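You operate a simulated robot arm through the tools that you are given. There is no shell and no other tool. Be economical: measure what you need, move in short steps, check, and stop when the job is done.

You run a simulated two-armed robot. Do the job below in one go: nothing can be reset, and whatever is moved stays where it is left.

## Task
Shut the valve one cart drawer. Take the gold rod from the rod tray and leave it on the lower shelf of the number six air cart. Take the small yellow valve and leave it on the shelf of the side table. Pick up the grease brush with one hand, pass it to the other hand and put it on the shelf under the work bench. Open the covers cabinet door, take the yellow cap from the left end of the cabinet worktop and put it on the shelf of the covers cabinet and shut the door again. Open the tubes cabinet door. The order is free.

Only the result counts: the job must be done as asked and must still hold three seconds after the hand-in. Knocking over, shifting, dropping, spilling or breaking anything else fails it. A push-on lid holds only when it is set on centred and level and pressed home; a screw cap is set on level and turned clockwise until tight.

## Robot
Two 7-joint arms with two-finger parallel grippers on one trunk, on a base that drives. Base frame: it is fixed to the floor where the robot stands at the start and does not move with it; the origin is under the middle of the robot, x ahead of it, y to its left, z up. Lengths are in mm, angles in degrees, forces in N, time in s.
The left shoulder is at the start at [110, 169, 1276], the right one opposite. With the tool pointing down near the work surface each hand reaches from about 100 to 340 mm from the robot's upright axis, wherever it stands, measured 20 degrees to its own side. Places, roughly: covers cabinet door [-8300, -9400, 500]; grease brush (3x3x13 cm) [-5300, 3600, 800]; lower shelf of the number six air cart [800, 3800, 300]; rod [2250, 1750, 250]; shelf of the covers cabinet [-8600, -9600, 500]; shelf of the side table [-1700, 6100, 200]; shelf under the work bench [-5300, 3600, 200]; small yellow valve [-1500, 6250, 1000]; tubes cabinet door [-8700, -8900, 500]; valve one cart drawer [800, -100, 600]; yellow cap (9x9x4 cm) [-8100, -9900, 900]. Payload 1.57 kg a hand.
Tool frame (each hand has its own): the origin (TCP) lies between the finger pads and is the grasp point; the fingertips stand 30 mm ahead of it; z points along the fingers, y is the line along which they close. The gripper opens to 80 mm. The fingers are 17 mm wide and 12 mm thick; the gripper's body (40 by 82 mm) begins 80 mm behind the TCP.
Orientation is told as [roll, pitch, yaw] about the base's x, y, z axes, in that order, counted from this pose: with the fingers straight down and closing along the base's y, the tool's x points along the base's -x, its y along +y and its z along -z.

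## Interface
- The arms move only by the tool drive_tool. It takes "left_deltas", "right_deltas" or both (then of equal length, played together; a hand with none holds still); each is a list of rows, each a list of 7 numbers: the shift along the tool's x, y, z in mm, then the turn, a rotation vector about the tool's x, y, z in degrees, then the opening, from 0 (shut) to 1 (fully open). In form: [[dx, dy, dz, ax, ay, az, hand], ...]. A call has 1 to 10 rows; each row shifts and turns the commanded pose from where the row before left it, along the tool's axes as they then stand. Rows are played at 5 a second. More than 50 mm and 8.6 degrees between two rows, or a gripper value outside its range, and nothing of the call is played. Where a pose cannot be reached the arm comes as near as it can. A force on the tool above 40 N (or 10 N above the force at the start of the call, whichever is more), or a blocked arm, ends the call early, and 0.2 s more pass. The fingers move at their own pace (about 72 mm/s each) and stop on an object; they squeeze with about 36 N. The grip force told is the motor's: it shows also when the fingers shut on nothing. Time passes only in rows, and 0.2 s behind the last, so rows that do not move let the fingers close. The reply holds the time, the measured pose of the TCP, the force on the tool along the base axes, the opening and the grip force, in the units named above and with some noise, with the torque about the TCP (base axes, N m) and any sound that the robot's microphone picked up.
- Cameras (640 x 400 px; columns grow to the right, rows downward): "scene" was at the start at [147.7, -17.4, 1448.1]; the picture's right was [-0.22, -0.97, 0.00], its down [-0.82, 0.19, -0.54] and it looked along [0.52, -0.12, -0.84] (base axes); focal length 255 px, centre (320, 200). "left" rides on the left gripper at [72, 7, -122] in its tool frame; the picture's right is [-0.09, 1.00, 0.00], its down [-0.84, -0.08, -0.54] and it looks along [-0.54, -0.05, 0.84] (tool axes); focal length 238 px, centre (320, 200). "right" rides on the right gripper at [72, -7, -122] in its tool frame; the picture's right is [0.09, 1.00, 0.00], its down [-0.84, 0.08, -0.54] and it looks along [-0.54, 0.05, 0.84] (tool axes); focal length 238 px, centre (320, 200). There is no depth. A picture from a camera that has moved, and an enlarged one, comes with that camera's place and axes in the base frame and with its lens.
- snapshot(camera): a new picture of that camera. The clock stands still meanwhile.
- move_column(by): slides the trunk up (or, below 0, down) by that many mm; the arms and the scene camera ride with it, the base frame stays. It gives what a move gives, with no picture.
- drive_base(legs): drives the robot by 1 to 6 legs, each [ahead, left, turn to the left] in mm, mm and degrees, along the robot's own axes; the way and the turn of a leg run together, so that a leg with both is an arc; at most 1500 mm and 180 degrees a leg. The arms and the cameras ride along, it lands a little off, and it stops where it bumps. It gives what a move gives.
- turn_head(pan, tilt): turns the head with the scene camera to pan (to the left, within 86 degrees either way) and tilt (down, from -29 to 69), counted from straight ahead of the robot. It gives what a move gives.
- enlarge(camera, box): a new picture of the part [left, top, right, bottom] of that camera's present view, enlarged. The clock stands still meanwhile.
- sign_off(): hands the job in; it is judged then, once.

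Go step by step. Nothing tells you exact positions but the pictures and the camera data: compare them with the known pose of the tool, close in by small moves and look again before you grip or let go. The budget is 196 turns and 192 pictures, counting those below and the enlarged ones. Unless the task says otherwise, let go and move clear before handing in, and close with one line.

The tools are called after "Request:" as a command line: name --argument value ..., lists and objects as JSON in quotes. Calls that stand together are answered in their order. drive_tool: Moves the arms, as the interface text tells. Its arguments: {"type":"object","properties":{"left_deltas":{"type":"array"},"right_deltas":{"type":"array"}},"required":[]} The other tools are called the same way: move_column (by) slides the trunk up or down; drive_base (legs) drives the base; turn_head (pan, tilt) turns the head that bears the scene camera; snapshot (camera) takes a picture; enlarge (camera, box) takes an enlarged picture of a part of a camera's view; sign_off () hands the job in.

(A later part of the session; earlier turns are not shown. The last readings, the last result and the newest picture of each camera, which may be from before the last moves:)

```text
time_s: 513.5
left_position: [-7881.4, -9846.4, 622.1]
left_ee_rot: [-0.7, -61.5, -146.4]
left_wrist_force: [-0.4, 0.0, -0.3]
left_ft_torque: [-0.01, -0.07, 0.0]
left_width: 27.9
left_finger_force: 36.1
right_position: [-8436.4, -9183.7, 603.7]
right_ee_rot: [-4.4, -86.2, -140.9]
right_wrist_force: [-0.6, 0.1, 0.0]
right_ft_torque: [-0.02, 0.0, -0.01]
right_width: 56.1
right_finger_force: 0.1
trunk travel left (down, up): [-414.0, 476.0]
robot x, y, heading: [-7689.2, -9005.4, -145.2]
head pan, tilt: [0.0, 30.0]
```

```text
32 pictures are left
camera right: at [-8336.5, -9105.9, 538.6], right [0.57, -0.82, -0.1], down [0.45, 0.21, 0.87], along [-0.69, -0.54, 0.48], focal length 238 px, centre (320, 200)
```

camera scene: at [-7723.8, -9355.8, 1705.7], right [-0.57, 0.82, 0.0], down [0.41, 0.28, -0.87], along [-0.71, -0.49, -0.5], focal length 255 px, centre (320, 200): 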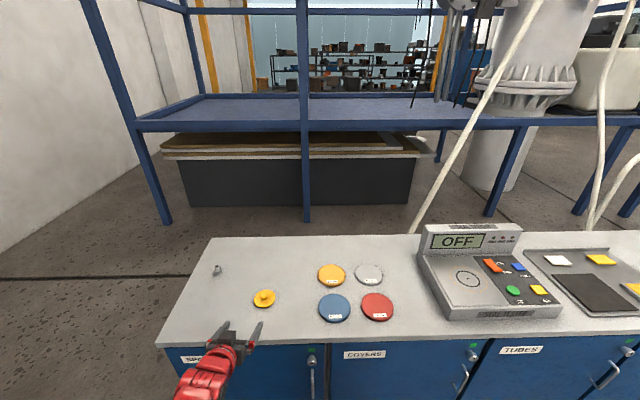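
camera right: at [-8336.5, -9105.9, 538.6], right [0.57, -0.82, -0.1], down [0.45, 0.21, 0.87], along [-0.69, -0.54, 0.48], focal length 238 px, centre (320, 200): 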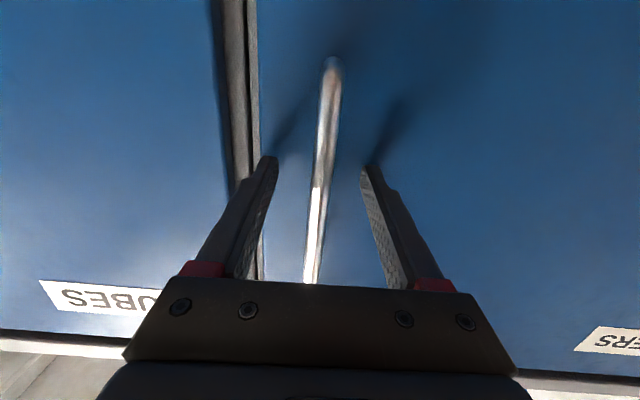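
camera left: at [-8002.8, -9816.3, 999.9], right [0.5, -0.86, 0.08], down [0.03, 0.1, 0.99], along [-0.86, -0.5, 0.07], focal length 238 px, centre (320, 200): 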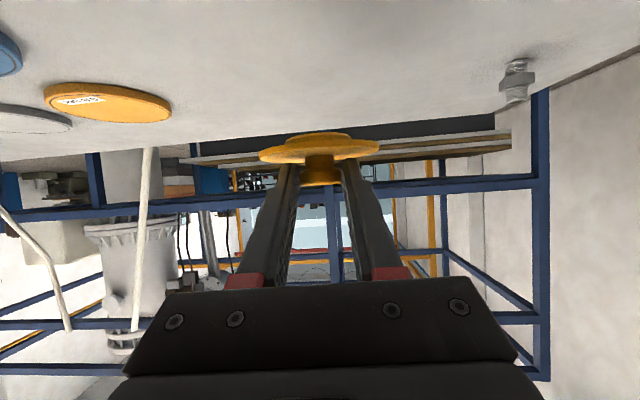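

I advance another 18 mm and close on the bar.

Request:
drive_tool --right_deltas '[[0, 0, 9, 0, 0, 0, 0.7], [0, 0, 9, 0, 0, 0, 0.7], [0, 0, 0, 0, 0, 0, 0.4], [0, 0, 0, 0, 0, 0, 0.2], [0, 0, 0, 0, 0, 0, 0], [0, 0, 0, 0, 0, 0, 0], [0, 0, 0, 0, 0, 0, 0]]'

Request:
snapshot --camera "right"

```text
time_s: 514.0
left_position: [-7880.3, -9844.0, 623.0]
left_ee_rot: [-0.9, -61.5, -146.5]
left_wrist_force: [0.0, 0.3, -0.4]
left_ft_torque: [-0.01, -0.03, 0.0]
left_width: 27.6
left_finger_force: 36.3
right_position: [-8439.1, -9185.3, 600.8]
right_ee_rot: [-2.1, -86.0, -143.4]
right_wrist_force: [18.9, 11.9, 9.0]
right_ft_torque: [-0.54, 0.09, 0.85]
right_width: 57.3
right_finger_force: 0.8
trunk travel left (down, up): [-414.0, 476.0]
robot x, y, heading: [-7684.7, -9003.6, -145.3]
head pan, tilt: [0.0, 30.0]
stopped in row 2 (right hand): the force on the tool passed its limit at 58 N (the readings are from after the stop); the commanded pose is now the measured one
```

```text
31 pictures are left
camera right: at [-8339.8, -9107.1, 537.5], right [0.57, -0.82, -0.09], down [0.44, 0.21, 0.87], along [-0.69, -0.54, 0.48], focal length 238 px, centre (320, 200)
```

right: 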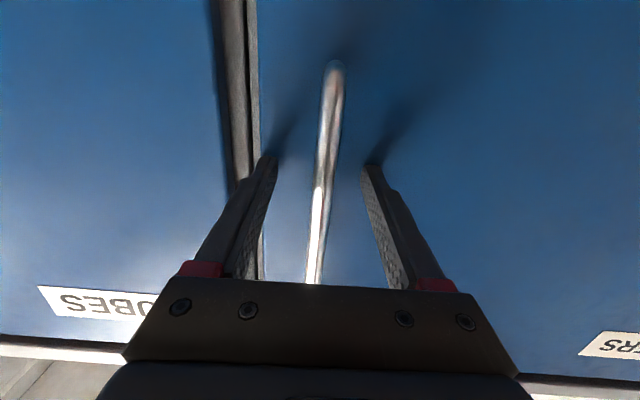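

The tips touched the door panel, so the bar is within the fingers. I back off 5 mm and close.

Request:
drive_tool --right_deltas '[[0, 0, -5, 0, 0, 0, 0.7], [0, 0, 0, 0, 0, 0, 0.4], [0, 0, 0, 0, 0, 0, 0.2], [0, 0, 0, 0, 0, 0, 0], [0, 0, 0, 0, 0, 0, 0], [0, 0, 0, 0, 0, 0, 0]]'

```text
time_s: 515.4
left_position: [-7880.1, -9845.2, 622.7]
left_ee_rot: [-0.7, -61.5, -146.3]
left_wrist_force: [-0.4, 0.7, 0.4]
left_ft_torque: [-0.03, 0.0, -0.01]
left_width: 28.0
left_finger_force: 35.8
right_position: [-8436.9, -9184.9, 600.4]
right_ee_rot: [-2.6, -85.8, -142.7]
right_wrist_force: [1.8, -4.4, -2.9]
right_ft_torque: [-0.15, 0.0, 0.02]
right_width: 11.7
right_finger_force: 28.5
trunk travel left (down, up): [-414.0, 476.0]
robot x, y, heading: [-7688.6, -9003.7, -145.3]
head pan, tilt: [0.0, 30.0]
```

The handle is gripped. The hinge is on the left about 0.5 m away, so I pull back with the base along a short arc.

Request:
drive_base --legs '[[-105, 11, 0], [-92, 29, 0]]'

Request:
snapshot --camera "scene"

```text
time_s: 517.2
left_position: [-7735.5, -9779.9, 622.1]
left_ee_rot: [-0.8, -61.4, -146.2]
left_wrist_force: [0.3, -0.2, -0.2]
left_ft_torque: [0.03, 0.0, 0.03]
left_width: 27.9
left_finger_force: 35.9
right_position: [-8289.2, -9121.4, 599.4]
right_ee_rot: [0.3, -85.9, -144.9]
right_wrist_force: [0.6, -0.1, 5.7]
right_ft_torque: [0.12, -0.21, 0.22]
right_width: 11.8
right_finger_force: 28.7
trunk travel left (down, up): [-414.0, 476.0]
robot x, y, heading: [-7541.8, -8938.0, -145.3]
head pan, tilt: [0.0, 30.0]
stopped in leg 2: the force on the tool passed its limit at 42 N (the readings are from after the stop); the commanded pose is now the measured one
```

```text
30 pictures are left
camera scene: at [-7682.6, -9037.1, 1310.9], right [-0.57, 0.82, 0.0], down [0.41, 0.28, -0.87], along [-0.71, -0.49, -0.5], focal length 255 px, centre (320, 200)
```

scene: 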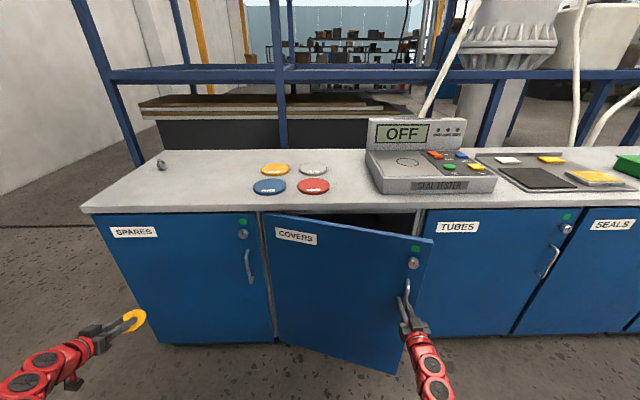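

The door is open about 18°, and the fingertips now press on its panel. I let go, back off, and turn the right hand about 33° left so it can hook behind the door's free edge.

Request:
drive_tool --right_deltas '[[0, 0, 0, 0, 0, 0, 0.4], [0, 0, 0, 0, 0, 0, 0.6], [0, 0, -35, 0, 0, 0, 0.6], [0, 0, -40, 0, 0, 0, 0.3], [0, 0, 0, -8.2, 0, 0, 0], [0, 0, 0, -8.2, 0, 0, 0], [0, 0, 0, -8.2, 0, 0, 0], [0, 0, 0, -8.2, 0, 0, 0], [0, 0, 0, 0, 0, 0, 0]]'

Request:
drive_tool --right_deltas '[[0, -31, -20, 0, 0, 0, 0], [0, -31, -20, 0, 0, 0, 0], [0, -31, -20, 0, 0, 0, 0], [0, 0, 0, 0, 0, 0, 0]]'

Request:
snapshot --camera "scene"

```text
time_s: 519.2
left_position: [-7734.7, -9781.2, 623.0]
left_ee_rot: [-0.8, -61.4, -146.3]
left_wrist_force: [0.5, -0.3, 0.3]
left_ft_torque: [0.01, -0.01, 0.03]
left_width: 28.0
left_finger_force: 36.2
right_position: [-8228.1, -9079.7, 604.9]
right_ee_rot: [33.1, -85.7, -145.1]
right_wrist_force: [-0.4, -0.1, -0.4]
right_ft_torque: [0.02, -0.03, 0.0]
right_width: 0.1
right_finger_force: 22.0
trunk travel left (down, up): [-414.0, 476.0]
robot x, y, heading: [-7545.3, -8939.2, -145.4]
head pan, tilt: [0.0, 30.0]
```

```text
time_s: 520.2
left_position: [-7735.4, -9779.7, 622.7]
left_ee_rot: [-0.9, -61.5, -146.3]
left_wrist_force: [-0.3, 0.0, -0.6]
left_ft_torque: [0.01, -0.03, -0.01]
left_width: 28.0
left_finger_force: 35.4
right_position: [-8294.0, -8989.3, 603.2]
right_ee_rot: [32.1, -85.7, -144.2]
right_wrist_force: [-0.9, 0.7, 0.0]
right_ft_torque: [-0.02, -0.02, -0.02]
right_width: 0.2
right_finger_force: 21.2
trunk travel left (down, up): [-414.0, 476.0]
robot x, y, heading: [-7542.1, -8941.2, -145.3]
head pan, tilt: [0.0, 30.0]
```

```text
29 pictures are left
camera scene: at [-7682.9, -9037.4, 1310.7], right [-0.57, 0.82, 0.0], down [0.41, 0.28, -0.87], along [-0.71, -0.49, -0.5], focal length 255 px, centre (320, 200)
```

scene: 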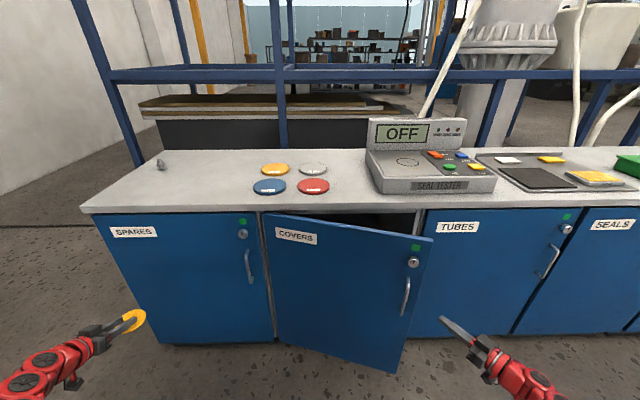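

The hand is beside the free edge. I slide it in behind the edge.

Request:
drive_tool --right_deltas '[[0, -13, 35, 0, 0, 0, 0], [0, -13, 35, 0, 0, 0, 0], [0, -13, 38, 0, 0, 0, 0], [0, 25, 16, 0, 0, 0, 0], [0, 0, 0, 0, 0, 0, 0]]'

Request:
snapshot --camera "scene"

```text
time_s: 521.4
left_position: [-7734.2, -9780.5, 623.1]
left_ee_rot: [-0.8, -61.4, -146.4]
left_wrist_force: [0.0, -0.1, -0.1]
left_ft_torque: [-0.02, -0.03, 0.03]
left_width: 27.9
left_finger_force: 35.7
right_position: [-8314.7, -9089.3, 612.9]
right_ee_rot: [34.1, -85.7, -146.0]
right_wrist_force: [0.0, -0.7, -0.6]
right_ft_torque: [0.03, 0.0, 0.02]
right_width: 0.0
right_finger_force: 21.5
right hand out of reach, approached as far as the arm can: row 2, 3
trunk travel left (down, up): [-414.0, 476.0]
robot x, y, heading: [-7543.6, -8939.4, -145.6]
head pan, tilt: [0.0, 30.0]
```

```text
28 pictures are left
camera scene: at [-7683.1, -9036.7, 1310.7], right [-0.57, 0.82, 0.0], down [0.41, 0.28, -0.87], along [-0.71, -0.49, -0.5], focal length 255 px, centre (320, 200)
```

scene: 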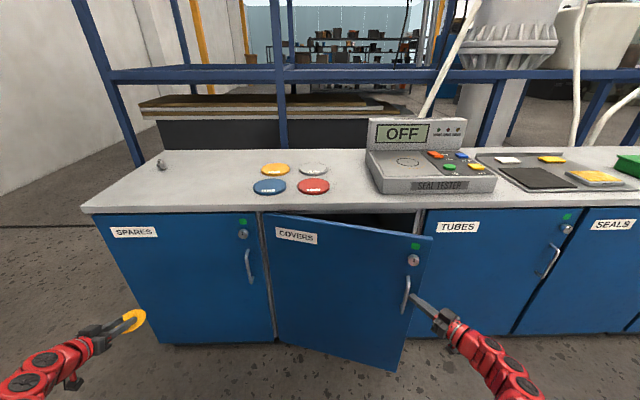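

The arm reached its limit, so the finger is still in front of the door. I move it right, bring the base 60 mm forward, then move it left behind the edge.

Request:
drive_tool --right_deltas '[[0, -30, -19, 0, 0, 0, 0], [0, -30, -19, 0, 0, 0, 0], [0, 0, 0, 0, 0, 0, 0]]'

Request:
drive_base --legs '[[65, 0, 0]]'

Request:
drive_tool --right_deltas '[[0, 25, 16, 0, 0, 0, 0], [0, 25, 16, 0, 0, 0, 0], [0, 0, 0, 0, 0, 0, 0]]'

Request:
enlarge --camera "scene" --box '[260, 200, 540, 380]'

```text
time_s: 522.2
left_position: [-7734.8, -9780.8, 622.4]
left_ee_rot: [-0.8, -61.4, -146.3]
left_wrist_force: [0.9, 0.7, -1.0]
left_ft_torque: [0.01, -0.01, -0.02]
left_width: 27.8
left_finger_force: 35.8
right_position: [-8336.2, -9059.4, 616.7]
right_ee_rot: [32.3, -85.6, -144.2]
right_wrist_force: [0.5, 0.1, 0.0]
right_ft_torque: [-0.01, 0.06, 0.0]
right_width: 0.0
right_finger_force: 20.9
right hand out of reach, approached as far as the arm can: row 2
trunk travel left (down, up): [-414.0, 476.0]
robot x, y, heading: [-7543.0, -8935.1, -145.5]
head pan, tilt: [0.0, 30.0]
```

```text
time_s: 523.2
left_position: [-7788.4, -9816.9, 621.3]
left_ee_rot: [-0.8, -61.5, -146.3]
left_wrist_force: [0.7, 0.4, -0.4]
left_ft_torque: [-0.01, 0.0, 0.01]
left_width: 27.6
left_finger_force: 36.0
right_position: [-8389.8, -9097.8, 615.9]
right_ee_rot: [32.3, -85.6, -144.4]
right_wrist_force: [-0.8, 0.4, -0.6]
right_ft_torque: [-0.03, 0.01, 0.05]
right_width: 0.2
right_finger_force: 21.1
trunk travel left (down, up): [-414.0, 476.0]
robot x, y, heading: [-7595.8, -8974.5, -145.3]
head pan, tilt: [0.0, 30.0]
```

```text
time_s: 524.0
left_position: [-7789.0, -9816.8, 622.6]
left_ee_rot: [-0.8, -61.5, -146.3]
left_wrist_force: [0.3, -1.0, -0.6]
left_ft_torque: [0.01, 0.01, 0.05]
left_width: 27.9
left_finger_force: 36.1
right_position: [-8356.1, -9144.0, 616.7]
right_ee_rot: [32.4, -85.7, -144.6]
right_wrist_force: [0.6, 0.0, -0.7]
right_ft_torque: [-0.03, 0.04, 0.03]
right_width: 0.0
right_finger_force: 21.4
trunk travel left (down, up): [-414.0, 476.0]
robot x, y, heading: [-7593.2, -8976.8, -145.5]
head pan, tilt: [0.0, 30.0]
```

```text
2.22 times, centred on (400, 290) of scene
camera zoom: at [-7736.5, -9074.0, 1310.7], right [-0.57, 0.82, 0.0], down [0.41, 0.28, -0.87], along [-0.71, -0.49, -0.5], focal length 566 px, centre (142, 0)
```

zoom: 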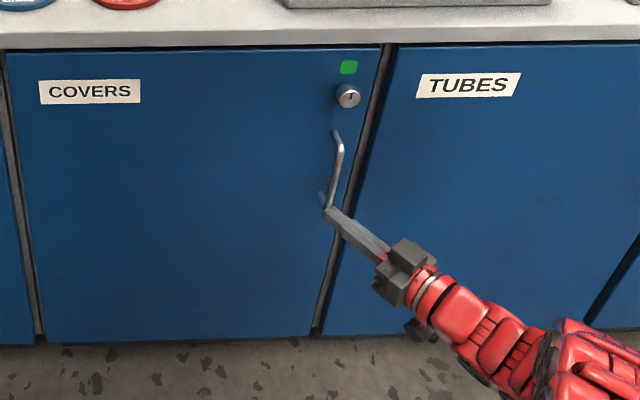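

The finger only pushed the door shut again. A better way is to grip the bar just with the fingertips, so the door can turn freely in the grip while I pull it wide. I turn the hand straight and line up again.

Request:
drive_tool --right_deltas '[[0, 0, -50, 0, 0, 0, 0], [0, 0, 0, 8.1, 0, 0, 0.5], [0, 0, 0, 8.1, 0, 0, 0.7], [0, 0, 0, 8.1, 0, 0, 0.7], [0, 0, 0, 8.1, 0, 0, 0.7], [0, 7, 25, 0, 0, 0, 0.7], [8, 8, 25, 0, 0, 0, 0.7], [0, 0, 0, 0, 0, 0, 0.7]]'

Request:
snapshot --camera "right"

```text
time_s: 525.8
left_position: [-7788.8, -9816.5, 623.2]
left_ee_rot: [-0.8, -61.5, -146.2]
left_wrist_force: [-0.5, -0.2, -0.8]
left_ft_torque: [0.0, -0.01, -0.01]
left_width: 27.7
left_finger_force: 36.3
right_position: [-8389.8, -9143.0, 589.2]
right_ee_rot: [0.3, -85.7, -144.9]
right_wrist_force: [-0.5, -0.5, 0.5]
right_ft_torque: [-0.01, -0.02, -0.02]
right_width: 55.9
right_finger_force: 0.0
right hand out of reach, approached as far as the arm can: row 4, 5
trunk travel left (down, up): [-414.0, 476.0]
robot x, y, heading: [-7596.2, -8976.8, -145.3]
head pan, tilt: [0.0, 30.0]
```

```text
26 pictures are left
camera right: at [-8291.1, -9064.4, 524.9], right [0.58, -0.81, -0.09], down [0.43, 0.21, 0.88], along [-0.69, -0.55, 0.48], focal length 238 px, centre (320, 200)
```

right: 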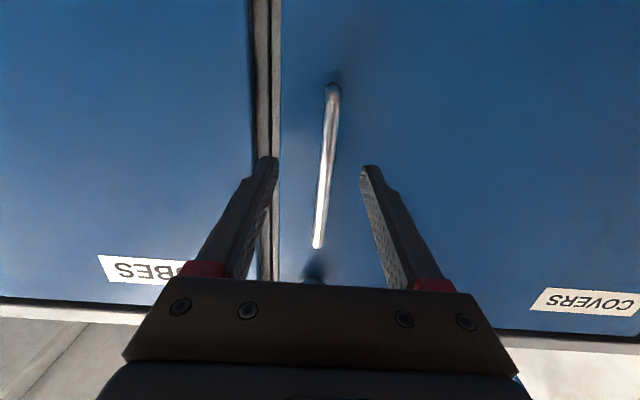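

The bar is centred. I advance 42 mm so that only the tips take it, close, and pull along the arc to about 55°.

Request:
drive_tool --right_deltas '[[0, 2, 22, 0, 0, 0, 0.7], [0, 0, 20, 0, 0, 0, 0.6], [0, 0, 0, 0, 0, 0, 0.4], [0, 0, 0, 0, 0, 0, 0.2], [0, 0, 0, 0, 0, 0, 0], [0, 0, 0, 0, 0, 0, 0], [0, 0, 0, 0, 0, 0, 0]]'

Request:
drive_base --legs '[[-105, 11, 0], [-100, 32, 0], [-92, 52, 0], [-70, 60, 0], [-50, 62, 0]]'

Request:
snapshot --camera "scene"

```text
time_s: 527.4
left_position: [-7787.1, -9818.8, 622.8]
left_ee_rot: [-1.0, -61.5, -146.1]
left_wrist_force: [-0.1, -0.4, -0.4]
left_ft_torque: [0.0, -0.02, 0.0]
left_width: 27.8
left_finger_force: 36.0
right_position: [-8419.8, -9173.5, 585.3]
right_ee_rot: [-1.1, -85.7, -143.1]
right_wrist_force: [19.1, -16.3, -2.7]
right_ft_torque: [-0.27, 0.21, 0.47]
right_width: 11.7
right_finger_force: 29.0
trunk travel left (down, up): [-414.0, 476.0]
robot x, y, heading: [-7596.4, -8974.0, -145.3]
head pan, tilt: [0.0, 30.0]
```

```text
time_s: 528.6
left_position: [-7697.7, -9769.7, 622.2]
left_ee_rot: [-1.0, -61.5, -146.1]
left_wrist_force: [0.1, -0.3, -1.4]
left_ft_torque: [0.0, 0.0, -0.02]
left_width: 27.5
left_finger_force: 36.0
right_position: [-8330.7, -9129.5, 584.7]
right_ee_rot: [-0.3, -85.6, -143.4]
right_wrist_force: [-0.2, 0.2, 2.9]
right_ft_torque: [0.15, -0.3, 0.2]
right_width: 11.7
right_finger_force: 29.2
trunk travel left (down, up): [-414.0, 476.0]
robot x, y, heading: [-7505.9, -8926.6, -145.1]
head pan, tilt: [0.0, 30.0]
stopped in leg 1: the force on the tool passed its limit at 42 N (the readings are from after the stop); the commanded pose is now the measured one
```

```text
25 pictures are left
camera scene: at [-7648.0, -9027.0, 1310.8], right [-0.57, 0.82, 0.0], down [0.41, 0.29, -0.87], along [-0.71, -0.49, -0.5], focal length 255 px, centre (320, 200)
```

scene: 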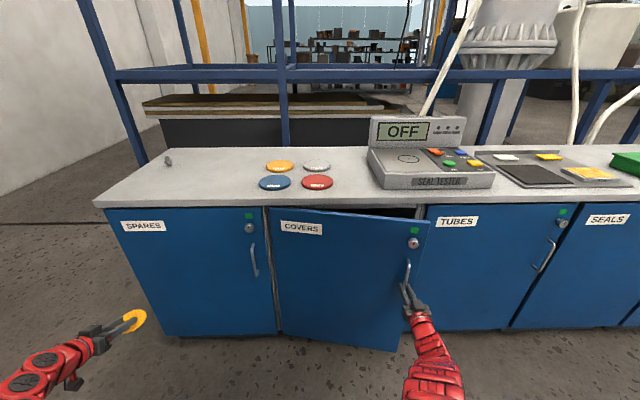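

The door is moving well in the fingertip grip. I continue along the arc.

Request:
drive_base --legs '[[-50, 12, 0], [-48, 17, 0], [-45, 22, 0], [-42, 26, 0]]'

Request:
drive_base --legs '[[-45, 27, 0], [-40, 32, 0], [-36, 36, 0], [-32, 40, 0]]'

Request:
snapshot --camera "scene"

```text
time_s: 530.7
left_position: [-7554.7, -9731.0, 622.2]
left_ee_rot: [-1.0, -61.4, -146.0]
left_wrist_force: [0.4, 0.6, -0.6]
left_ft_torque: [0.02, 0.0, 0.01]
left_width: 27.7
left_finger_force: 36.1
right_position: [-8185.1, -9096.5, 585.0]
right_ee_rot: [0.7, -85.8, -143.6]
right_wrist_force: [0.4, -0.4, 4.2]
right_ft_torque: [0.16, -0.18, 0.06]
right_width: 11.6
right_finger_force: 29.1
trunk travel left (down, up): [-414.0, 476.0]
robot x, y, heading: [-7367.3, -8888.7, -145.0]
head pan, tilt: [0.0, 30.0]
stopped in leg 3: the force on the tool passed its limit at 41 N (the readings are from after the stop); the commanded pose is now the measured one
```

```text
time_s: 533.2
left_position: [-7350.1, -9754.8, 619.4]
left_ee_rot: [-1.1, -61.4, -145.7]
left_wrist_force: [-0.5, 0.4, 0.3]
left_ft_torque: [0.0, -0.02, -0.02]
left_width: 27.7
left_finger_force: 36.1
right_position: [-7980.8, -9122.3, 582.9]
right_ee_rot: [-0.6, -85.5, -142.3]
right_wrist_force: [-11.1, -30.9, 1.3]
right_ft_torque: [0.09, -0.25, 0.38]
right_width: 11.7
right_finger_force: 29.1
trunk travel left (down, up): [-414.0, 476.0]
robot x, y, heading: [-7159.2, -8912.8, -145.2]
head pan, tilt: [0.0, 30.0]
```

```text
24 pictures are left
camera scene: at [-7301.8, -9014.4, 1310.4], right [-0.57, 0.82, 0.0], down [0.41, 0.29, -0.87], along [-0.71, -0.49, -0.5], focal length 255 px, centre (320, 200)
```

scene: 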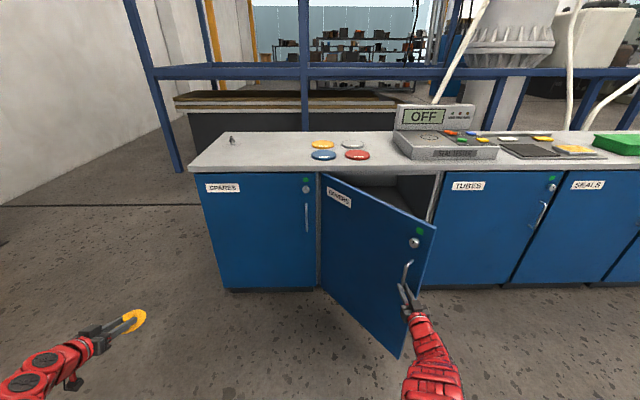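

The door is at about 52°. I continue the arc towards 85°.

Request:
drive_base --legs '[[-32, 38, 0], [-28, 42, 0], [-25, 44, 0]]'

Request:
drive_base --legs '[[-15, 45, 0], [-10, 45, 0], [-4, 45, 0]]'

Request:
snapshot --camera "scene"

```text
time_s: 535.2
left_position: [-7207.4, -9808.3, 621.2]
left_ee_rot: [-1.0, -61.4, -145.7]
left_wrist_force: [0.2, -0.1, -0.4]
left_ft_torque: [0.0, 0.02, -0.06]
left_width: 27.6
left_finger_force: 36.1
right_position: [-7839.6, -9176.1, 583.5]
right_ee_rot: [0.1, -85.6, -142.9]
right_wrist_force: [1.0, 0.9, 0.5]
right_ft_torque: [-0.02, -0.04, -0.03]
right_width: 0.0
right_finger_force: 20.9
trunk travel left (down, up): [-414.0, 476.0]
robot x, y, heading: [-7021.1, -8968.8, -145.4]
head pan, tilt: [0.0, 30.0]
```

```text
time_s: 537.1
left_position: [-7105.0, -9902.8, 621.3]
left_ee_rot: [-1.0, -61.4, -145.7]
left_wrist_force: [-0.5, 0.3, -0.3]
left_ft_torque: [0.01, 0.04, -0.01]
left_width: 27.6
left_finger_force: 35.7
right_position: [-7737.3, -9270.9, 584.1]
right_ee_rot: [-0.1, -85.6, -142.8]
right_wrist_force: [0.1, -0.6, 0.5]
right_ft_torque: [0.01, -0.02, 0.0]
right_width: 0.0
right_finger_force: 21.4
trunk travel left (down, up): [-414.0, 476.0]
robot x, y, heading: [-6920.5, -9059.9, -145.1]
head pan, tilt: [0.0, 30.0]
```

```text
23 pictures are left
camera scene: at [-7057.8, -9160.7, 1310.7], right [-0.57, 0.82, 0.0], down [0.41, 0.29, -0.87], along [-0.71, -0.5, -0.5], focal length 255 px, centre (320, 200)
```

scene: 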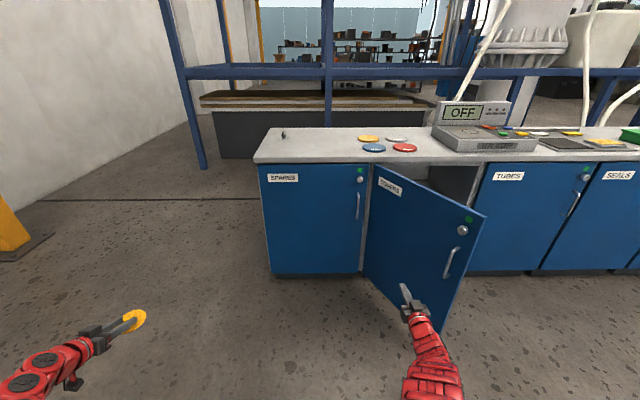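

The grip slipped off at about 55°, but the gap is now wide. I drive right and forward so the closed right hand goes inside the door, then push it open leftwards.

Request:
drive_base --legs '[[0, -385, 0], [200, 0, 0], [0, 260, 0], [0, 120, 0]]'

Request:
snapshot --camera "scene"

```text
time_s: 543.0
left_position: [-7275.8, -10011.4, 621.7]
left_ee_rot: [-0.9, -61.3, -146.0]
left_wrist_force: [-0.3, 0.2, -0.1]
left_ft_torque: [-0.02, 0.01, -0.06]
left_width: 27.8
left_finger_force: 36.4
right_position: [-7905.6, -9376.3, 584.6]
right_ee_rot: [0.0, -85.5, -143.0]
right_wrist_force: [0.8, -0.6, -0.5]
right_ft_torque: [0.0, -0.01, -0.02]
right_width: 0.2
right_finger_force: 20.9
trunk travel left (down, up): [-414.0, 476.0]
robot x, y, heading: [-7084.8, -9169.2, -145.2]
head pan, tilt: [0.0, 30.0]
```

```text
22 pictures are left
camera scene: at [-7225.6, -9269.3, 1310.6], right [-0.57, 0.82, 0.0], down [0.41, 0.29, -0.87], along [-0.71, -0.49, -0.5], focal length 255 px, centre (320, 200)
```

scene: 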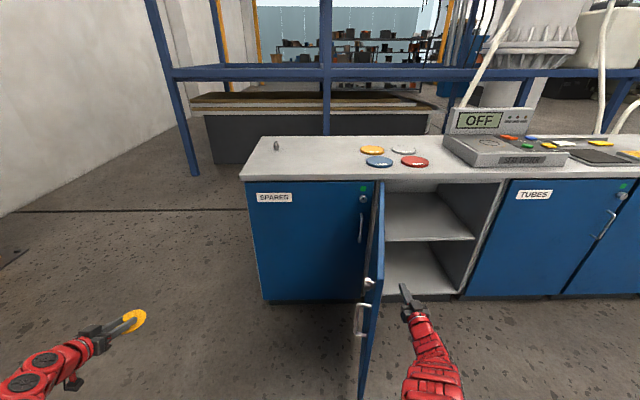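

The covers door stands open at about 90° and the shelf (z about 506) is visible. I back off, move right, and bring the left hand with the cap to the middle and the right hand back.

Request:
drive_base --legs '[[-300, 0, 0], [0, -749, 0]]'

Request:
drive_tool --left_deltas '[[0, -42, 0, 0, 0, 0, 0], [0, -42, 0, 0, 0, 0, 0], [0, -42, 0, 0, 0, 0, 0], [0, -42, 0, 0, 0, 0, 0], [0, -42, 0, 0, 0, 0, 0], [0, -42, 0, 0, 0, 0, 0], [0, -42, 0, 0, 0, 0, 0], [0, -42, 0, 0, 0, 0, 0], [0, -42, 0, 0, 0, 0, 0], [0, 0, 0, 0, 0, 0, 0]]' --right_deltas '[[0, -10, -42, 0, 0, 0, 0], [0, -10, -42, 0, 0, 0, 0], [0, -10, -42, 0, 0, 0, 0], [0, -10, -42, 0, 0, 0, 0], [0, -10, -42, 0, 0, 0, 0], [0, -10, -42, 0, 0, 0, 0], [0, -10, -42, 0, 0, 0, 0], [0, -10, -42, 0, 0, 0, 0], [0, 0, 0, 0, 0, 0, 0], [0, 0, 0, 0, 0, 0, 0]]'

Request:
drive_base --legs '[[650, 0, 0]]'

Request:
turn_head --pan 15 --tilt 40

Request:
snapshot --camera "scene"

Request:
snapshot --camera "left"

```text
time_s: 548.7
left_position: [-7452.1, -9231.9, 621.5]
left_ee_rot: [-0.9, -61.3, -145.4]
left_wrist_force: [0.6, 0.2, -0.7]
left_ft_torque: [-0.02, 0.0, 0.01]
left_width: 27.5
left_finger_force: 36.7
right_position: [-8090.6, -8604.0, 583.4]
right_ee_rot: [1.2, -85.7, -143.5]
right_wrist_force: [-1.4, -0.4, 0.7]
right_ft_torque: [-0.01, 0.0, -0.05]
right_width: 0.0
right_finger_force: 20.9
trunk travel left (down, up): [-414.0, 476.0]
robot x, y, heading: [-7271.9, -8389.0, -144.7]
head pan, tilt: [0.0, 30.0]
```

```text
time_s: 550.9
left_position: [-7665.6, -8917.4, 623.5]
left_ee_rot: [-1.0, -61.3, -145.3]
left_wrist_force: [0.4, -0.5, -0.3]
left_ft_torque: [0.02, -0.04, 0.02]
left_width: 27.7
left_finger_force: 36.0
right_position: [-7955.4, -8335.8, 554.0]
right_ee_rot: [1.0, -85.7, -143.2]
right_wrist_force: [0.5, 0.8, -0.5]
right_ft_torque: [0.01, 0.01, -0.02]
right_width: 0.0
right_finger_force: 21.4
right hand out of reach, approached as far as the arm can: row 3, 4, 5, 6, 7, 8
trunk travel left (down, up): [-414.0, 476.0]
robot x, y, heading: [-7272.1, -8387.3, -144.5]
head pan, tilt: [0.0, 30.0]
```

```text
time_s: 554.5
left_position: [-8191.6, -9282.3, 624.2]
left_ee_rot: [-0.8, -61.2, -145.8]
left_wrist_force: [-0.7, -0.9, -0.6]
left_ft_torque: [-0.01, -0.05, 0.02]
left_width: 27.8
left_finger_force: 36.3
right_position: [-8479.1, -8698.9, 552.8]
right_ee_rot: [1.0, -85.8, -143.9]
right_wrist_force: [-0.9, 0.8, 0.3]
right_ft_torque: [0.0, 0.0, -0.03]
right_width: 0.3
right_finger_force: 21.0
trunk travel left (down, up): [-414.0, 476.0]
robot x, y, heading: [-7795.0, -8754.2, -145.2]
head pan, tilt: [0.0, 30.0]
```

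```text
time_s: 555.3
left_position: [-8191.7, -9281.6, 623.5]
left_ee_rot: [-0.8, -61.3, -145.9]
left_wrist_force: [-0.5, -0.7, 0.1]
left_ft_torque: [0.02, 0.02, -0.01]
left_width: 27.8
left_finger_force: 35.9
right_position: [-8478.7, -8698.9, 553.0]
right_ee_rot: [1.0, -85.7, -143.7]
right_wrist_force: [-0.8, 0.6, -0.2]
right_ft_torque: [0.02, -0.05, -0.01]
right_width: 0.1
right_finger_force: 21.4
trunk travel left (down, up): [-414.0, 476.0]
robot x, y, heading: [-7793.3, -8750.8, -145.2]
head pan, tilt: [15.0, 40.0]
```

```text
21 pictures are left
camera scene: at [-7916.2, -8868.5, 1295.4], right [-0.76, 0.64, 0.0], down [0.41, 0.49, -0.77], along [-0.49, -0.59, -0.64], focal length 255 px, centre (320, 200)
```

scene: 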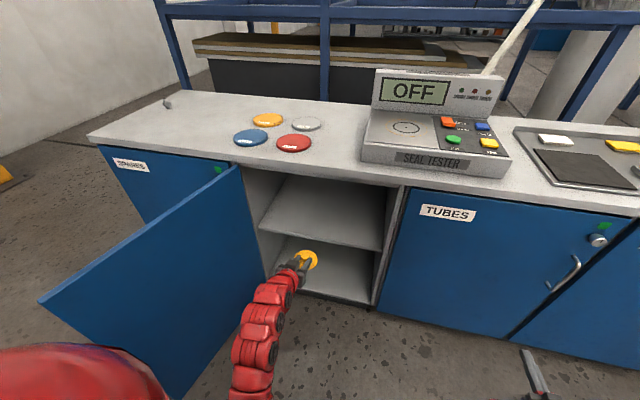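

```text
20 pictures are left
camera left: at [-8070.9, -9211.3, 619.3], right [0.51, -0.86, 0.07], down [0.02, 0.1, 0.99], along [-0.86, -0.51, 0.07], focal length 238 px, centre (320, 200)
```

left: 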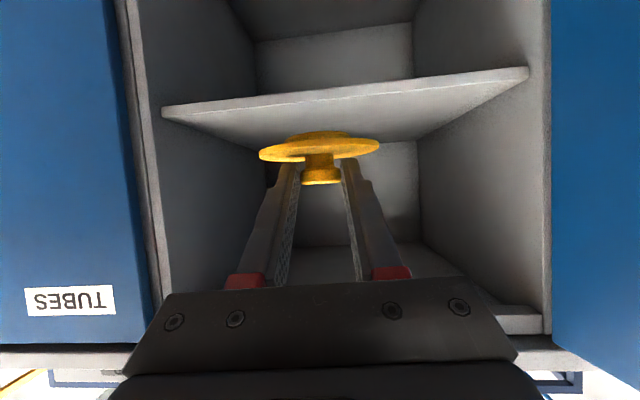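

The cap is lined up with the opening above the shelf. I drive in part way, extend the arm the rest, and look before lowering.

Request:
drive_base --legs '[[180, 0, 0]]'

Request:
drive_tool --left_deltas '[[-18.7, 0, 34.2, 0, 0, 0, 0], [-18.7, 0, 34.2, 0, 0, 0, 0], [-18.7, 0, 34.2, 0, 0, 0, 0], [13, 0, 7.2, 0, 0, 0, 0], [13, 0, 7.2, 0, 0, 0, 0], [13, 0, 7.2, 0, 0, 0, 0], [0, 0, 0, 0, 0, 0, 0]]'

Request:
snapshot --camera "left"

```text
time_s: 556.8
left_position: [-8342.9, -9383.8, 623.4]
left_ee_rot: [-0.9, -61.3, -146.1]
left_wrist_force: [0.6, 0.1, -0.8]
left_ft_torque: [0.0, -0.02, 0.0]
left_width: 27.7
left_finger_force: 36.1
right_position: [-8626.7, -8799.9, 552.8]
right_ee_rot: [1.1, -85.7, -144.0]
right_wrist_force: [0.8, -0.3, -0.4]
right_ft_torque: [-0.02, 0.0, 0.03]
right_width: 0.1
right_finger_force: 21.1
trunk travel left (down, up): [-414.0, 476.0]
robot x, y, heading: [-7940.6, -8858.1, -145.3]
head pan, tilt: [15.0, 40.0]
```

```text
time_s: 558.4
left_position: [-8439.8, -9447.1, 578.5]
left_ee_rot: [-0.8, -61.4, -146.2]
left_wrist_force: [-0.3, -0.4, -0.9]
left_ft_torque: [-0.01, -0.01, 0.0]
left_width: 27.5
left_finger_force: 35.6
right_position: [-8625.4, -8798.3, 554.3]
right_ee_rot: [1.1, -85.7, -144.0]
right_wrist_force: [-0.1, 0.0, 0.1]
right_ft_torque: [-0.02, 0.01, 0.0]
right_width: 0.0
right_finger_force: 21.3
trunk travel left (down, up): [-414.0, 476.0]
robot x, y, heading: [-7942.3, -8856.9, -145.4]
head pan, tilt: [15.0, 40.0]
```

```text
19 pictures are left
camera left: at [-8318.3, -9376.5, 574.8], right [0.51, -0.86, 0.07], down [0.02, 0.1, 0.99], along [-0.86, -0.5, 0.07], focal length 238 px, centre (320, 200)
```

left: 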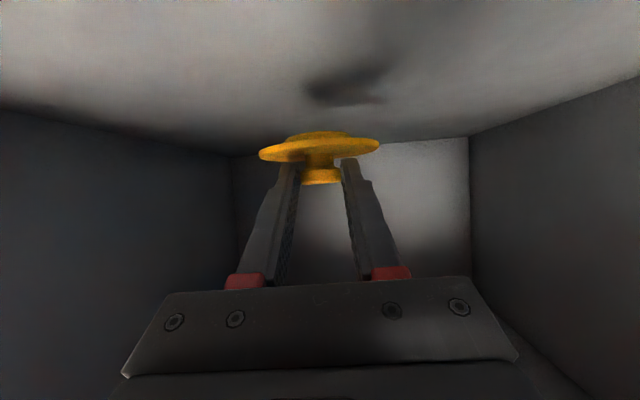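

The cap is inside, over the shelf. I lower it in small steps until it touches.

Request:
drive_tool --left_deltas '[[8.8, 0, 4.8, 0, 0, 0, 0], [8.8, 0, 4.8, 0, 0, 0, 0], [5, 0, 2.7, 0, 0, 0, 0], [3, 0, 1.6, 0, 0, 0, 0], [3, 0, 1.6, 0, 0, 0, 0]]'

```text
time_s: 559.6
left_position: [-8440.9, -9447.7, 546.3]
left_ee_rot: [-0.9, -61.4, -146.1]
left_wrist_force: [-0.5, -0.3, -0.4]
left_ft_torque: [-0.01, -0.06, 0.0]
left_width: 27.4
left_finger_force: 35.8
right_position: [-8625.3, -8798.9, 553.3]
right_ee_rot: [1.1, -85.7, -144.0]
right_wrist_force: [-0.4, -0.5, 0.8]
right_ft_torque: [0.01, 0.02, 0.01]
right_width: 0.3
right_finger_force: 21.3
trunk travel left (down, up): [-414.0, 476.0]
robot x, y, heading: [-7944.6, -8858.2, -145.3]
head pan, tilt: [15.0, 40.0]
```

Request:
drive_tool --left_deltas '[[2.6, 0, 1.4, 0, 0, 0, 0], [2.6, 0, 1.4, 0, 0, 0, 0], [2.6, 0, 1.4, 0, 0, 0, 0], [2.6, 0, 1.4, 0, 0, 0, 0], [0, 0, 0, 0, 0, 0, 0]]'

Request:
snapshot --camera "left"

```text
time_s: 560.8
left_position: [-8440.5, -9446.8, 535.9]
left_ee_rot: [-0.9, -61.5, -146.1]
left_wrist_force: [-0.8, -1.2, 6.5]
left_ft_torque: [-0.14, 0.17, 0.01]
left_width: 27.7
left_finger_force: 36.3
right_position: [-8625.5, -8798.3, 552.8]
right_ee_rot: [1.2, -85.8, -144.1]
right_wrist_force: [0.0, 0.0, 0.8]
right_ft_torque: [0.0, -0.01, 0.0]
right_width: 0.1
right_finger_force: 21.3
trunk travel left (down, up): [-414.0, 476.0]
robot x, y, heading: [-7941.7, -8859.2, -145.3]
head pan, tilt: [15.0, 40.0]
```

```text
18 pictures are left
camera left: at [-8318.5, -9376.7, 531.2], right [0.51, -0.86, 0.07], down [0.03, 0.1, 0.99], along [-0.86, -0.5, 0.07], focal length 238 px, centre (320, 200)
```

left: 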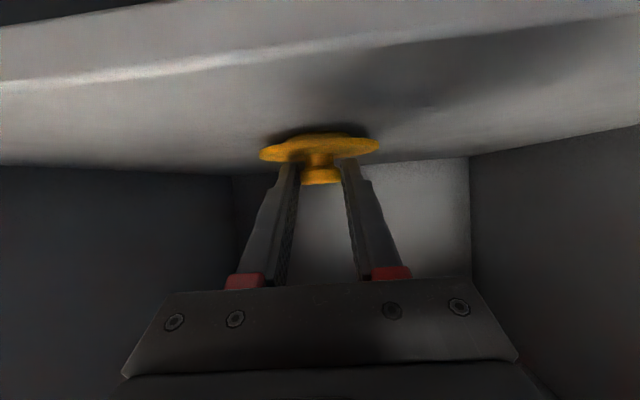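

The cap rests on the shelf. I open, lift off and withdraw.

Request:
drive_tool --left_deltas '[[0, 0, 0, 0, 0, 0, 0.45], [0, 0, 0, 0, 0, 0, 0.65], [0, 0, 0, 0, 0, 0, 0.65], [-13, 0, -7, 0, 0, 0, 0.65], [-13, 0, -7, 0, 0, 0, 0.65], [10, 0, -40, 0, 0, 0, 0.65], [10, 0, -40, 0, 0, 0, 0.65], [0, 0, 0, 0, 0, 0, 0.65]]'

Request:
drive_base --legs '[[-400, 0, 0]]'

Request:
snapshot --camera "scene"

```text
time_s: 562.6
left_position: [-8373.0, -9403.0, 586.3]
left_ee_rot: [-1.1, -61.3, -145.9]
left_wrist_force: [-0.5, 0.2, 0.7]
left_ft_torque: [-0.02, 0.02, -0.05]
left_width: 52.1
left_finger_force: 0.0
right_position: [-8624.9, -8799.5, 553.6]
right_ee_rot: [1.1, -85.7, -144.0]
right_wrist_force: [0.0, 0.5, -0.1]
right_ft_torque: [-0.01, 0.01, -0.04]
right_width: 0.4
right_finger_force: 21.6
trunk travel left (down, up): [-414.0, 476.0]
robot x, y, heading: [-7940.5, -8857.2, -145.3]
head pan, tilt: [15.0, 40.0]
```

```text
time_s: 565.1
left_position: [-8041.7, -9176.3, 586.6]
left_ee_rot: [-0.9, -61.4, -145.8]
left_wrist_force: [1.1, -0.2, 0.3]
left_ft_torque: [0.01, -0.02, -0.01]
left_width: 51.9
left_finger_force: 0.1
right_position: [-8295.1, -8573.1, 553.7]
right_ee_rot: [1.0, -85.8, -143.8]
right_wrist_force: [-0.2, 0.1, 0.0]
right_ft_torque: [0.02, 0.03, 0.0]
right_width: 0.1
right_finger_force: 21.2
trunk travel left (down, up): [-414.0, 476.0]
robot x, y, heading: [-7612.2, -8631.6, -144.9]
head pan, tilt: [15.0, 40.0]
```

```text
17 pictures are left
camera scene: at [-7734.4, -8742.3, 1295.5], right [-0.76, 0.64, 0.0], down [0.41, 0.49, -0.77], along [-0.49, -0.59, -0.64], focal length 255 px, centre (320, 200)
```

scene: 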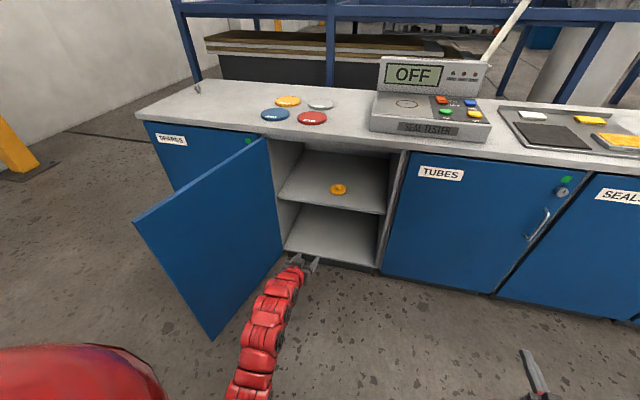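

The cap lies on the covers-cabinet shelf. To shut the door I take the left hand round to the outer side of the door and push it to the right.

Request:
drive_tool --left_deltas '[[0, 0, 0, 0, 0, 0, 0], [0, 0, 0, 0, 0, 0, 0], [0, 0, 0, 0, 0, 0, 0]]'

Request:
drive_base --legs '[[-290, 0, 0], [0, 420, 0], [230, 0, 0], [0, -300, 0]]'

Request:
snapshot --camera "scene"

```text
time_s: 565.9
left_position: [-8041.5, -9176.3, 587.5]
left_ee_rot: [-0.9, -61.3, -145.8]
left_wrist_force: [-0.3, 0.6, -0.5]
left_ft_torque: [-0.01, -0.01, -0.02]
left_width: 0.1
left_finger_force: 21.4
right_position: [-8295.4, -8573.2, 553.6]
right_ee_rot: [1.0, -85.8, -143.6]
right_wrist_force: [-0.1, -0.4, -0.2]
right_ft_torque: [0.02, -0.01, 0.02]
right_width: 0.2
right_finger_force: 21.6
trunk travel left (down, up): [-414.0, 476.0]
robot x, y, heading: [-7615.4, -8632.3, -144.9]
head pan, tilt: [15.0, 40.0]
```

```text
time_s: 570.8
left_position: [-7633.8, -9390.6, 585.5]
left_ee_rot: [-1.4, -61.0, -145.5]
left_wrist_force: [23.4, 18.1, 18.9]
left_ft_torque: [0.0, 0.37, -0.39]
left_width: 0.0
left_finger_force: 21.5
right_position: [-7892.1, -8793.5, 555.8]
right_ee_rot: [1.2, -86.1, -143.7]
right_wrist_force: [0.5, 0.1, 0.0]
right_ft_torque: [-0.01, 0.01, 0.03]
right_width: 0.1
right_finger_force: 21.0
trunk travel left (down, up): [-414.0, 476.0]
robot x, y, heading: [-7213.0, -8851.3, -145.4]
head pan, tilt: [15.0, 40.0]
stopped in leg 3: the force on the tool passed its limit at 346 N (the readings are from after the stop); the commanded pose is now the measured one
```

```text
16 pictures are left
camera scene: at [-7328.2, -8959.5, 1295.9], right [-0.77, 0.64, 0.0], down [0.41, 0.49, -0.77], along [-0.49, -0.59, -0.64], focal length 255 px, centre (320, 200)
```

scene: 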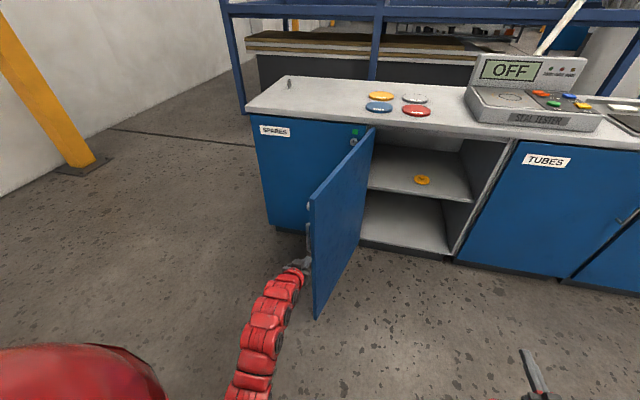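

The fingertip bumped the door's free edge. I back off a little, go further left, forward past the edge, and then push right.

Request:
drive_base --legs '[[-30, 0, 0], [0, 100, 0], [165, 0, 0]]'

Request:
drive_base --legs '[[0, -200, 0], [0, -150, 0]]'

Request:
snapshot --camera "scene"

```text
time_s: 573.4
left_position: [-7690.5, -9553.1, 582.1]
left_ee_rot: [-1.3, -60.7, -145.6]
left_wrist_force: [0.2, 0.5, 0.4]
left_ft_torque: [-0.01, -0.01, -0.02]
left_width: 0.0
left_finger_force: 21.4
right_position: [-7949.1, -8954.7, 553.3]
right_ee_rot: [1.5, -85.7, -143.9]
right_wrist_force: [-0.3, -1.2, -0.5]
right_ft_torque: [0.03, 0.0, -0.01]
right_width: 0.1
right_finger_force: 20.9
trunk travel left (down, up): [-414.0, 476.0]
robot x, y, heading: [-7264.5, -9007.4, -145.4]
head pan, tilt: [15.0, 40.0]
```

```text
time_s: 574.4
left_position: [-7713.4, -9516.7, 579.4]
left_ee_rot: [-0.9, -60.5, -145.7]
left_wrist_force: [-0.3, -0.5, -0.8]
left_ft_torque: [0.01, -0.02, 0.02]
left_width: 0.0
left_finger_force: 21.8
right_position: [-7975.4, -8919.0, 554.0]
right_ee_rot: [0.7, -85.9, -143.1]
right_wrist_force: [-0.2, 0.0, 0.0]
right_ft_torque: [0.0, 0.02, -0.01]
right_width: 0.1
right_finger_force: 21.6
trunk travel left (down, up): [-414.0, 476.0]
robot x, y, heading: [-7293.7, -8971.3, -144.9]
head pan, tilt: [15.0, 40.0]
stopped in leg 1: the force on the tool passed its limit at 76 N (the readings are from after the stop); the commanded pose is now the measured one
```

```text
15 pictures are left
camera scene: at [-7412.9, -9085.1, 1295.4], right [-0.77, 0.64, 0.0], down [0.41, 0.49, -0.77], along [-0.49, -0.59, -0.64], focal length 255 px, centre (320, 200)
```

scene: 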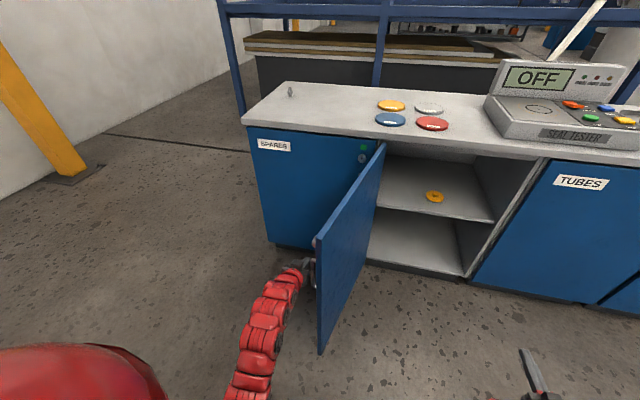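

The hand is against the door's outer side. I continue pushing to the right in short legs.

Request:
drive_base --legs '[[0, -60, 0], [0, -60, 0], [0, -60, 0], [0, -60, 0]]'

Request:
drive_base --legs '[[20, -60, 0], [20, -60, 0], [30, -60, 0]]'

Request:
snapshot --camera "scene"

```text
time_s: 575.2
left_position: [-7717.0, -9506.9, 580.6]
left_ee_rot: [-0.6, -60.4, -145.7]
left_wrist_force: [9.9, 3.9, 6.6]
left_ft_torque: [0.23, 0.4, -0.56]
left_width: 0.0
left_finger_force: 21.0
right_position: [-7982.8, -8907.8, 554.9]
right_ee_rot: [0.5, -86.0, -142.5]
right_wrist_force: [0.0, -0.5, 0.8]
right_ft_torque: [0.0, 0.0, 0.0]
right_width: 0.0
right_finger_force: 21.2
trunk travel left (down, up): [-414.0, 476.0]
robot x, y, heading: [-7297.3, -8957.7, -144.8]
head pan, tilt: [15.0, 40.0]
stopped in leg 1: the robot was blocked; the commanded pose is now the measured one
```

```text
time_s: 575.9
left_position: [-7716.8, -9505.1, 579.0]
left_ee_rot: [-0.4, -60.3, -145.7]
left_wrist_force: [13.7, 5.4, 8.4]
left_ft_torque: [0.28, 0.54, -0.79]
left_width: 0.2
left_finger_force: 20.8
right_position: [-7985.8, -8907.0, 556.6]
right_ee_rot: [0.0, -86.1, -141.9]
right_wrist_force: [-0.7, -0.8, 0.5]
right_ft_torque: [0.0, -0.02, -0.02]
right_width: 0.0
right_finger_force: 20.9
trunk travel left (down, up): [-414.0, 476.0]
robot x, y, heading: [-7301.1, -8953.8, -144.8]
head pan, tilt: [15.0, 40.0]
stopped in leg 1: the force on the tool passed its limit at 60 N (the readings are from after the stop); the commanded pose is now the measured one
```

```text
14 pictures are left
camera scene: at [-7421.4, -9069.2, 1295.7], right [-0.77, 0.64, 0.0], down [0.41, 0.49, -0.77], along [-0.49, -0.59, -0.64], focal length 255 px, centre (320, 200)
```

scene: 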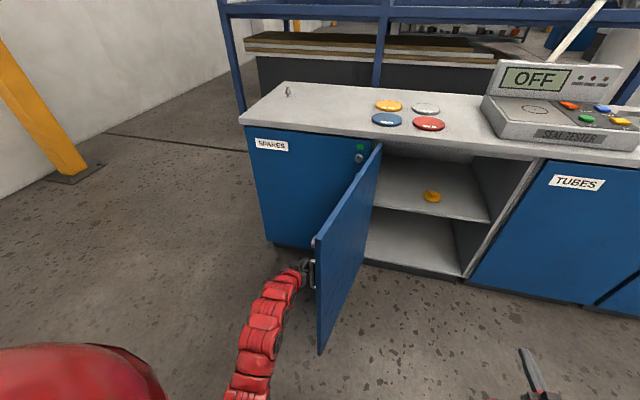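

Base pushes jam, so I try with the arm: ease back, then push right in small steps.

Request:
drive_tool --left_deltas '[[0, 12, -20, 0, 0, 0, 0], [0, -12, 0, 0, 0, 0, 0], [0, -12, 0, 0, 0, 0, 0], [0, -12, 0, 0, 0, 0, 0], [0, -12, 0, 0, 0, 0, 0], [0, -12, 0, 0, 0, 0, 0], [0, -12, 0, 0, 0, 0, 0], [0, -12, 0, 0, 0, 0, 0]]'

Request:
snapshot --camera "left"

```text
time_s: 577.7
left_position: [-7744.2, -9435.8, 588.3]
left_ee_rot: [-0.4, -60.1, -145.6]
left_wrist_force: [-0.2, -0.8, 0.5]
left_ft_torque: [-0.01, -0.06, 0.01]
left_width: 0.2
left_finger_force: 21.1
right_position: [-7986.4, -8907.3, 553.5]
right_ee_rot: [0.5, -86.0, -142.5]
right_wrist_force: [-0.6, -0.2, 0.6]
right_ft_torque: [-0.01, -0.01, 0.01]
right_width: 0.0
right_finger_force: 20.6
trunk travel left (down, up): [-414.0, 476.0]
robot x, y, heading: [-7304.7, -8954.2, -144.6]
head pan, tilt: [15.0, 40.0]
```

```text
13 pictures are left
camera left: at [-7623.2, -9362.6, 586.3], right [0.52, -0.85, 0.08], down [0.0, 0.09, 1.0], along [-0.85, -0.52, 0.05], focal length 238 px, centre (320, 200)
```

left: 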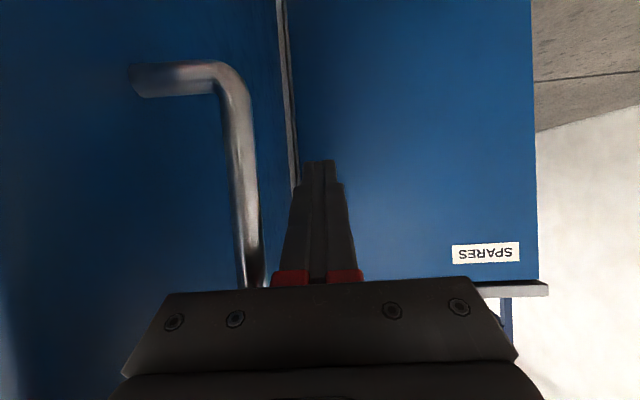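

With the arm it moves freely. I keep pushing right with the arm.

Request:
drive_tool --left_deltas '[[0, -25, 0, 0, 0, 0, 0], [0, -25, 0, 0, 0, 0, 0], [0, -25, 0, 0, 0, 0, 0], [0, -25, 0, 0, 0, 0, 0], [0, -25, 0, 0, 0, 0, 0], [0, -25, 0, 0, 0, 0, 0], [0, -25, 0, 0, 0, 0, 0], [0, -25, 0, 0, 0, 0, 0], [0, 0, 0, 0, 0, 0, 0]]'

Request:
snapshot --camera "scene"

```text
time_s: 579.7
left_position: [-7857.0, -9269.1, 588.7]
left_ee_rot: [-0.3, -60.2, -145.7]
left_wrist_force: [-0.9, 0.2, 0.0]
left_ft_torque: [-0.04, 0.0, 0.01]
left_width: 0.2
left_finger_force: 21.1
right_position: [-7986.6, -8906.8, 554.0]
right_ee_rot: [0.4, -86.0, -142.4]
right_wrist_force: [-0.4, -0.3, -0.5]
right_ft_torque: [0.02, 0.02, -0.04]
right_width: 0.2
right_finger_force: 21.6
trunk travel left (down, up): [-414.0, 476.0]
robot x, y, heading: [-7303.6, -8956.3, -144.8]
head pan, tilt: [15.0, 40.0]
```

```text
12 pictures are left
camera scene: at [-7423.5, -9070.8, 1295.4], right [-0.77, 0.64, 0.0], down [0.41, 0.49, -0.77], along [-0.49, -0.59, -0.64], focal length 255 px, centre (320, 200)
```

scene: 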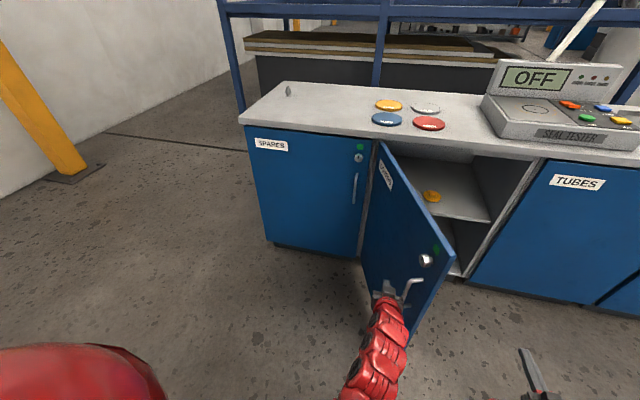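

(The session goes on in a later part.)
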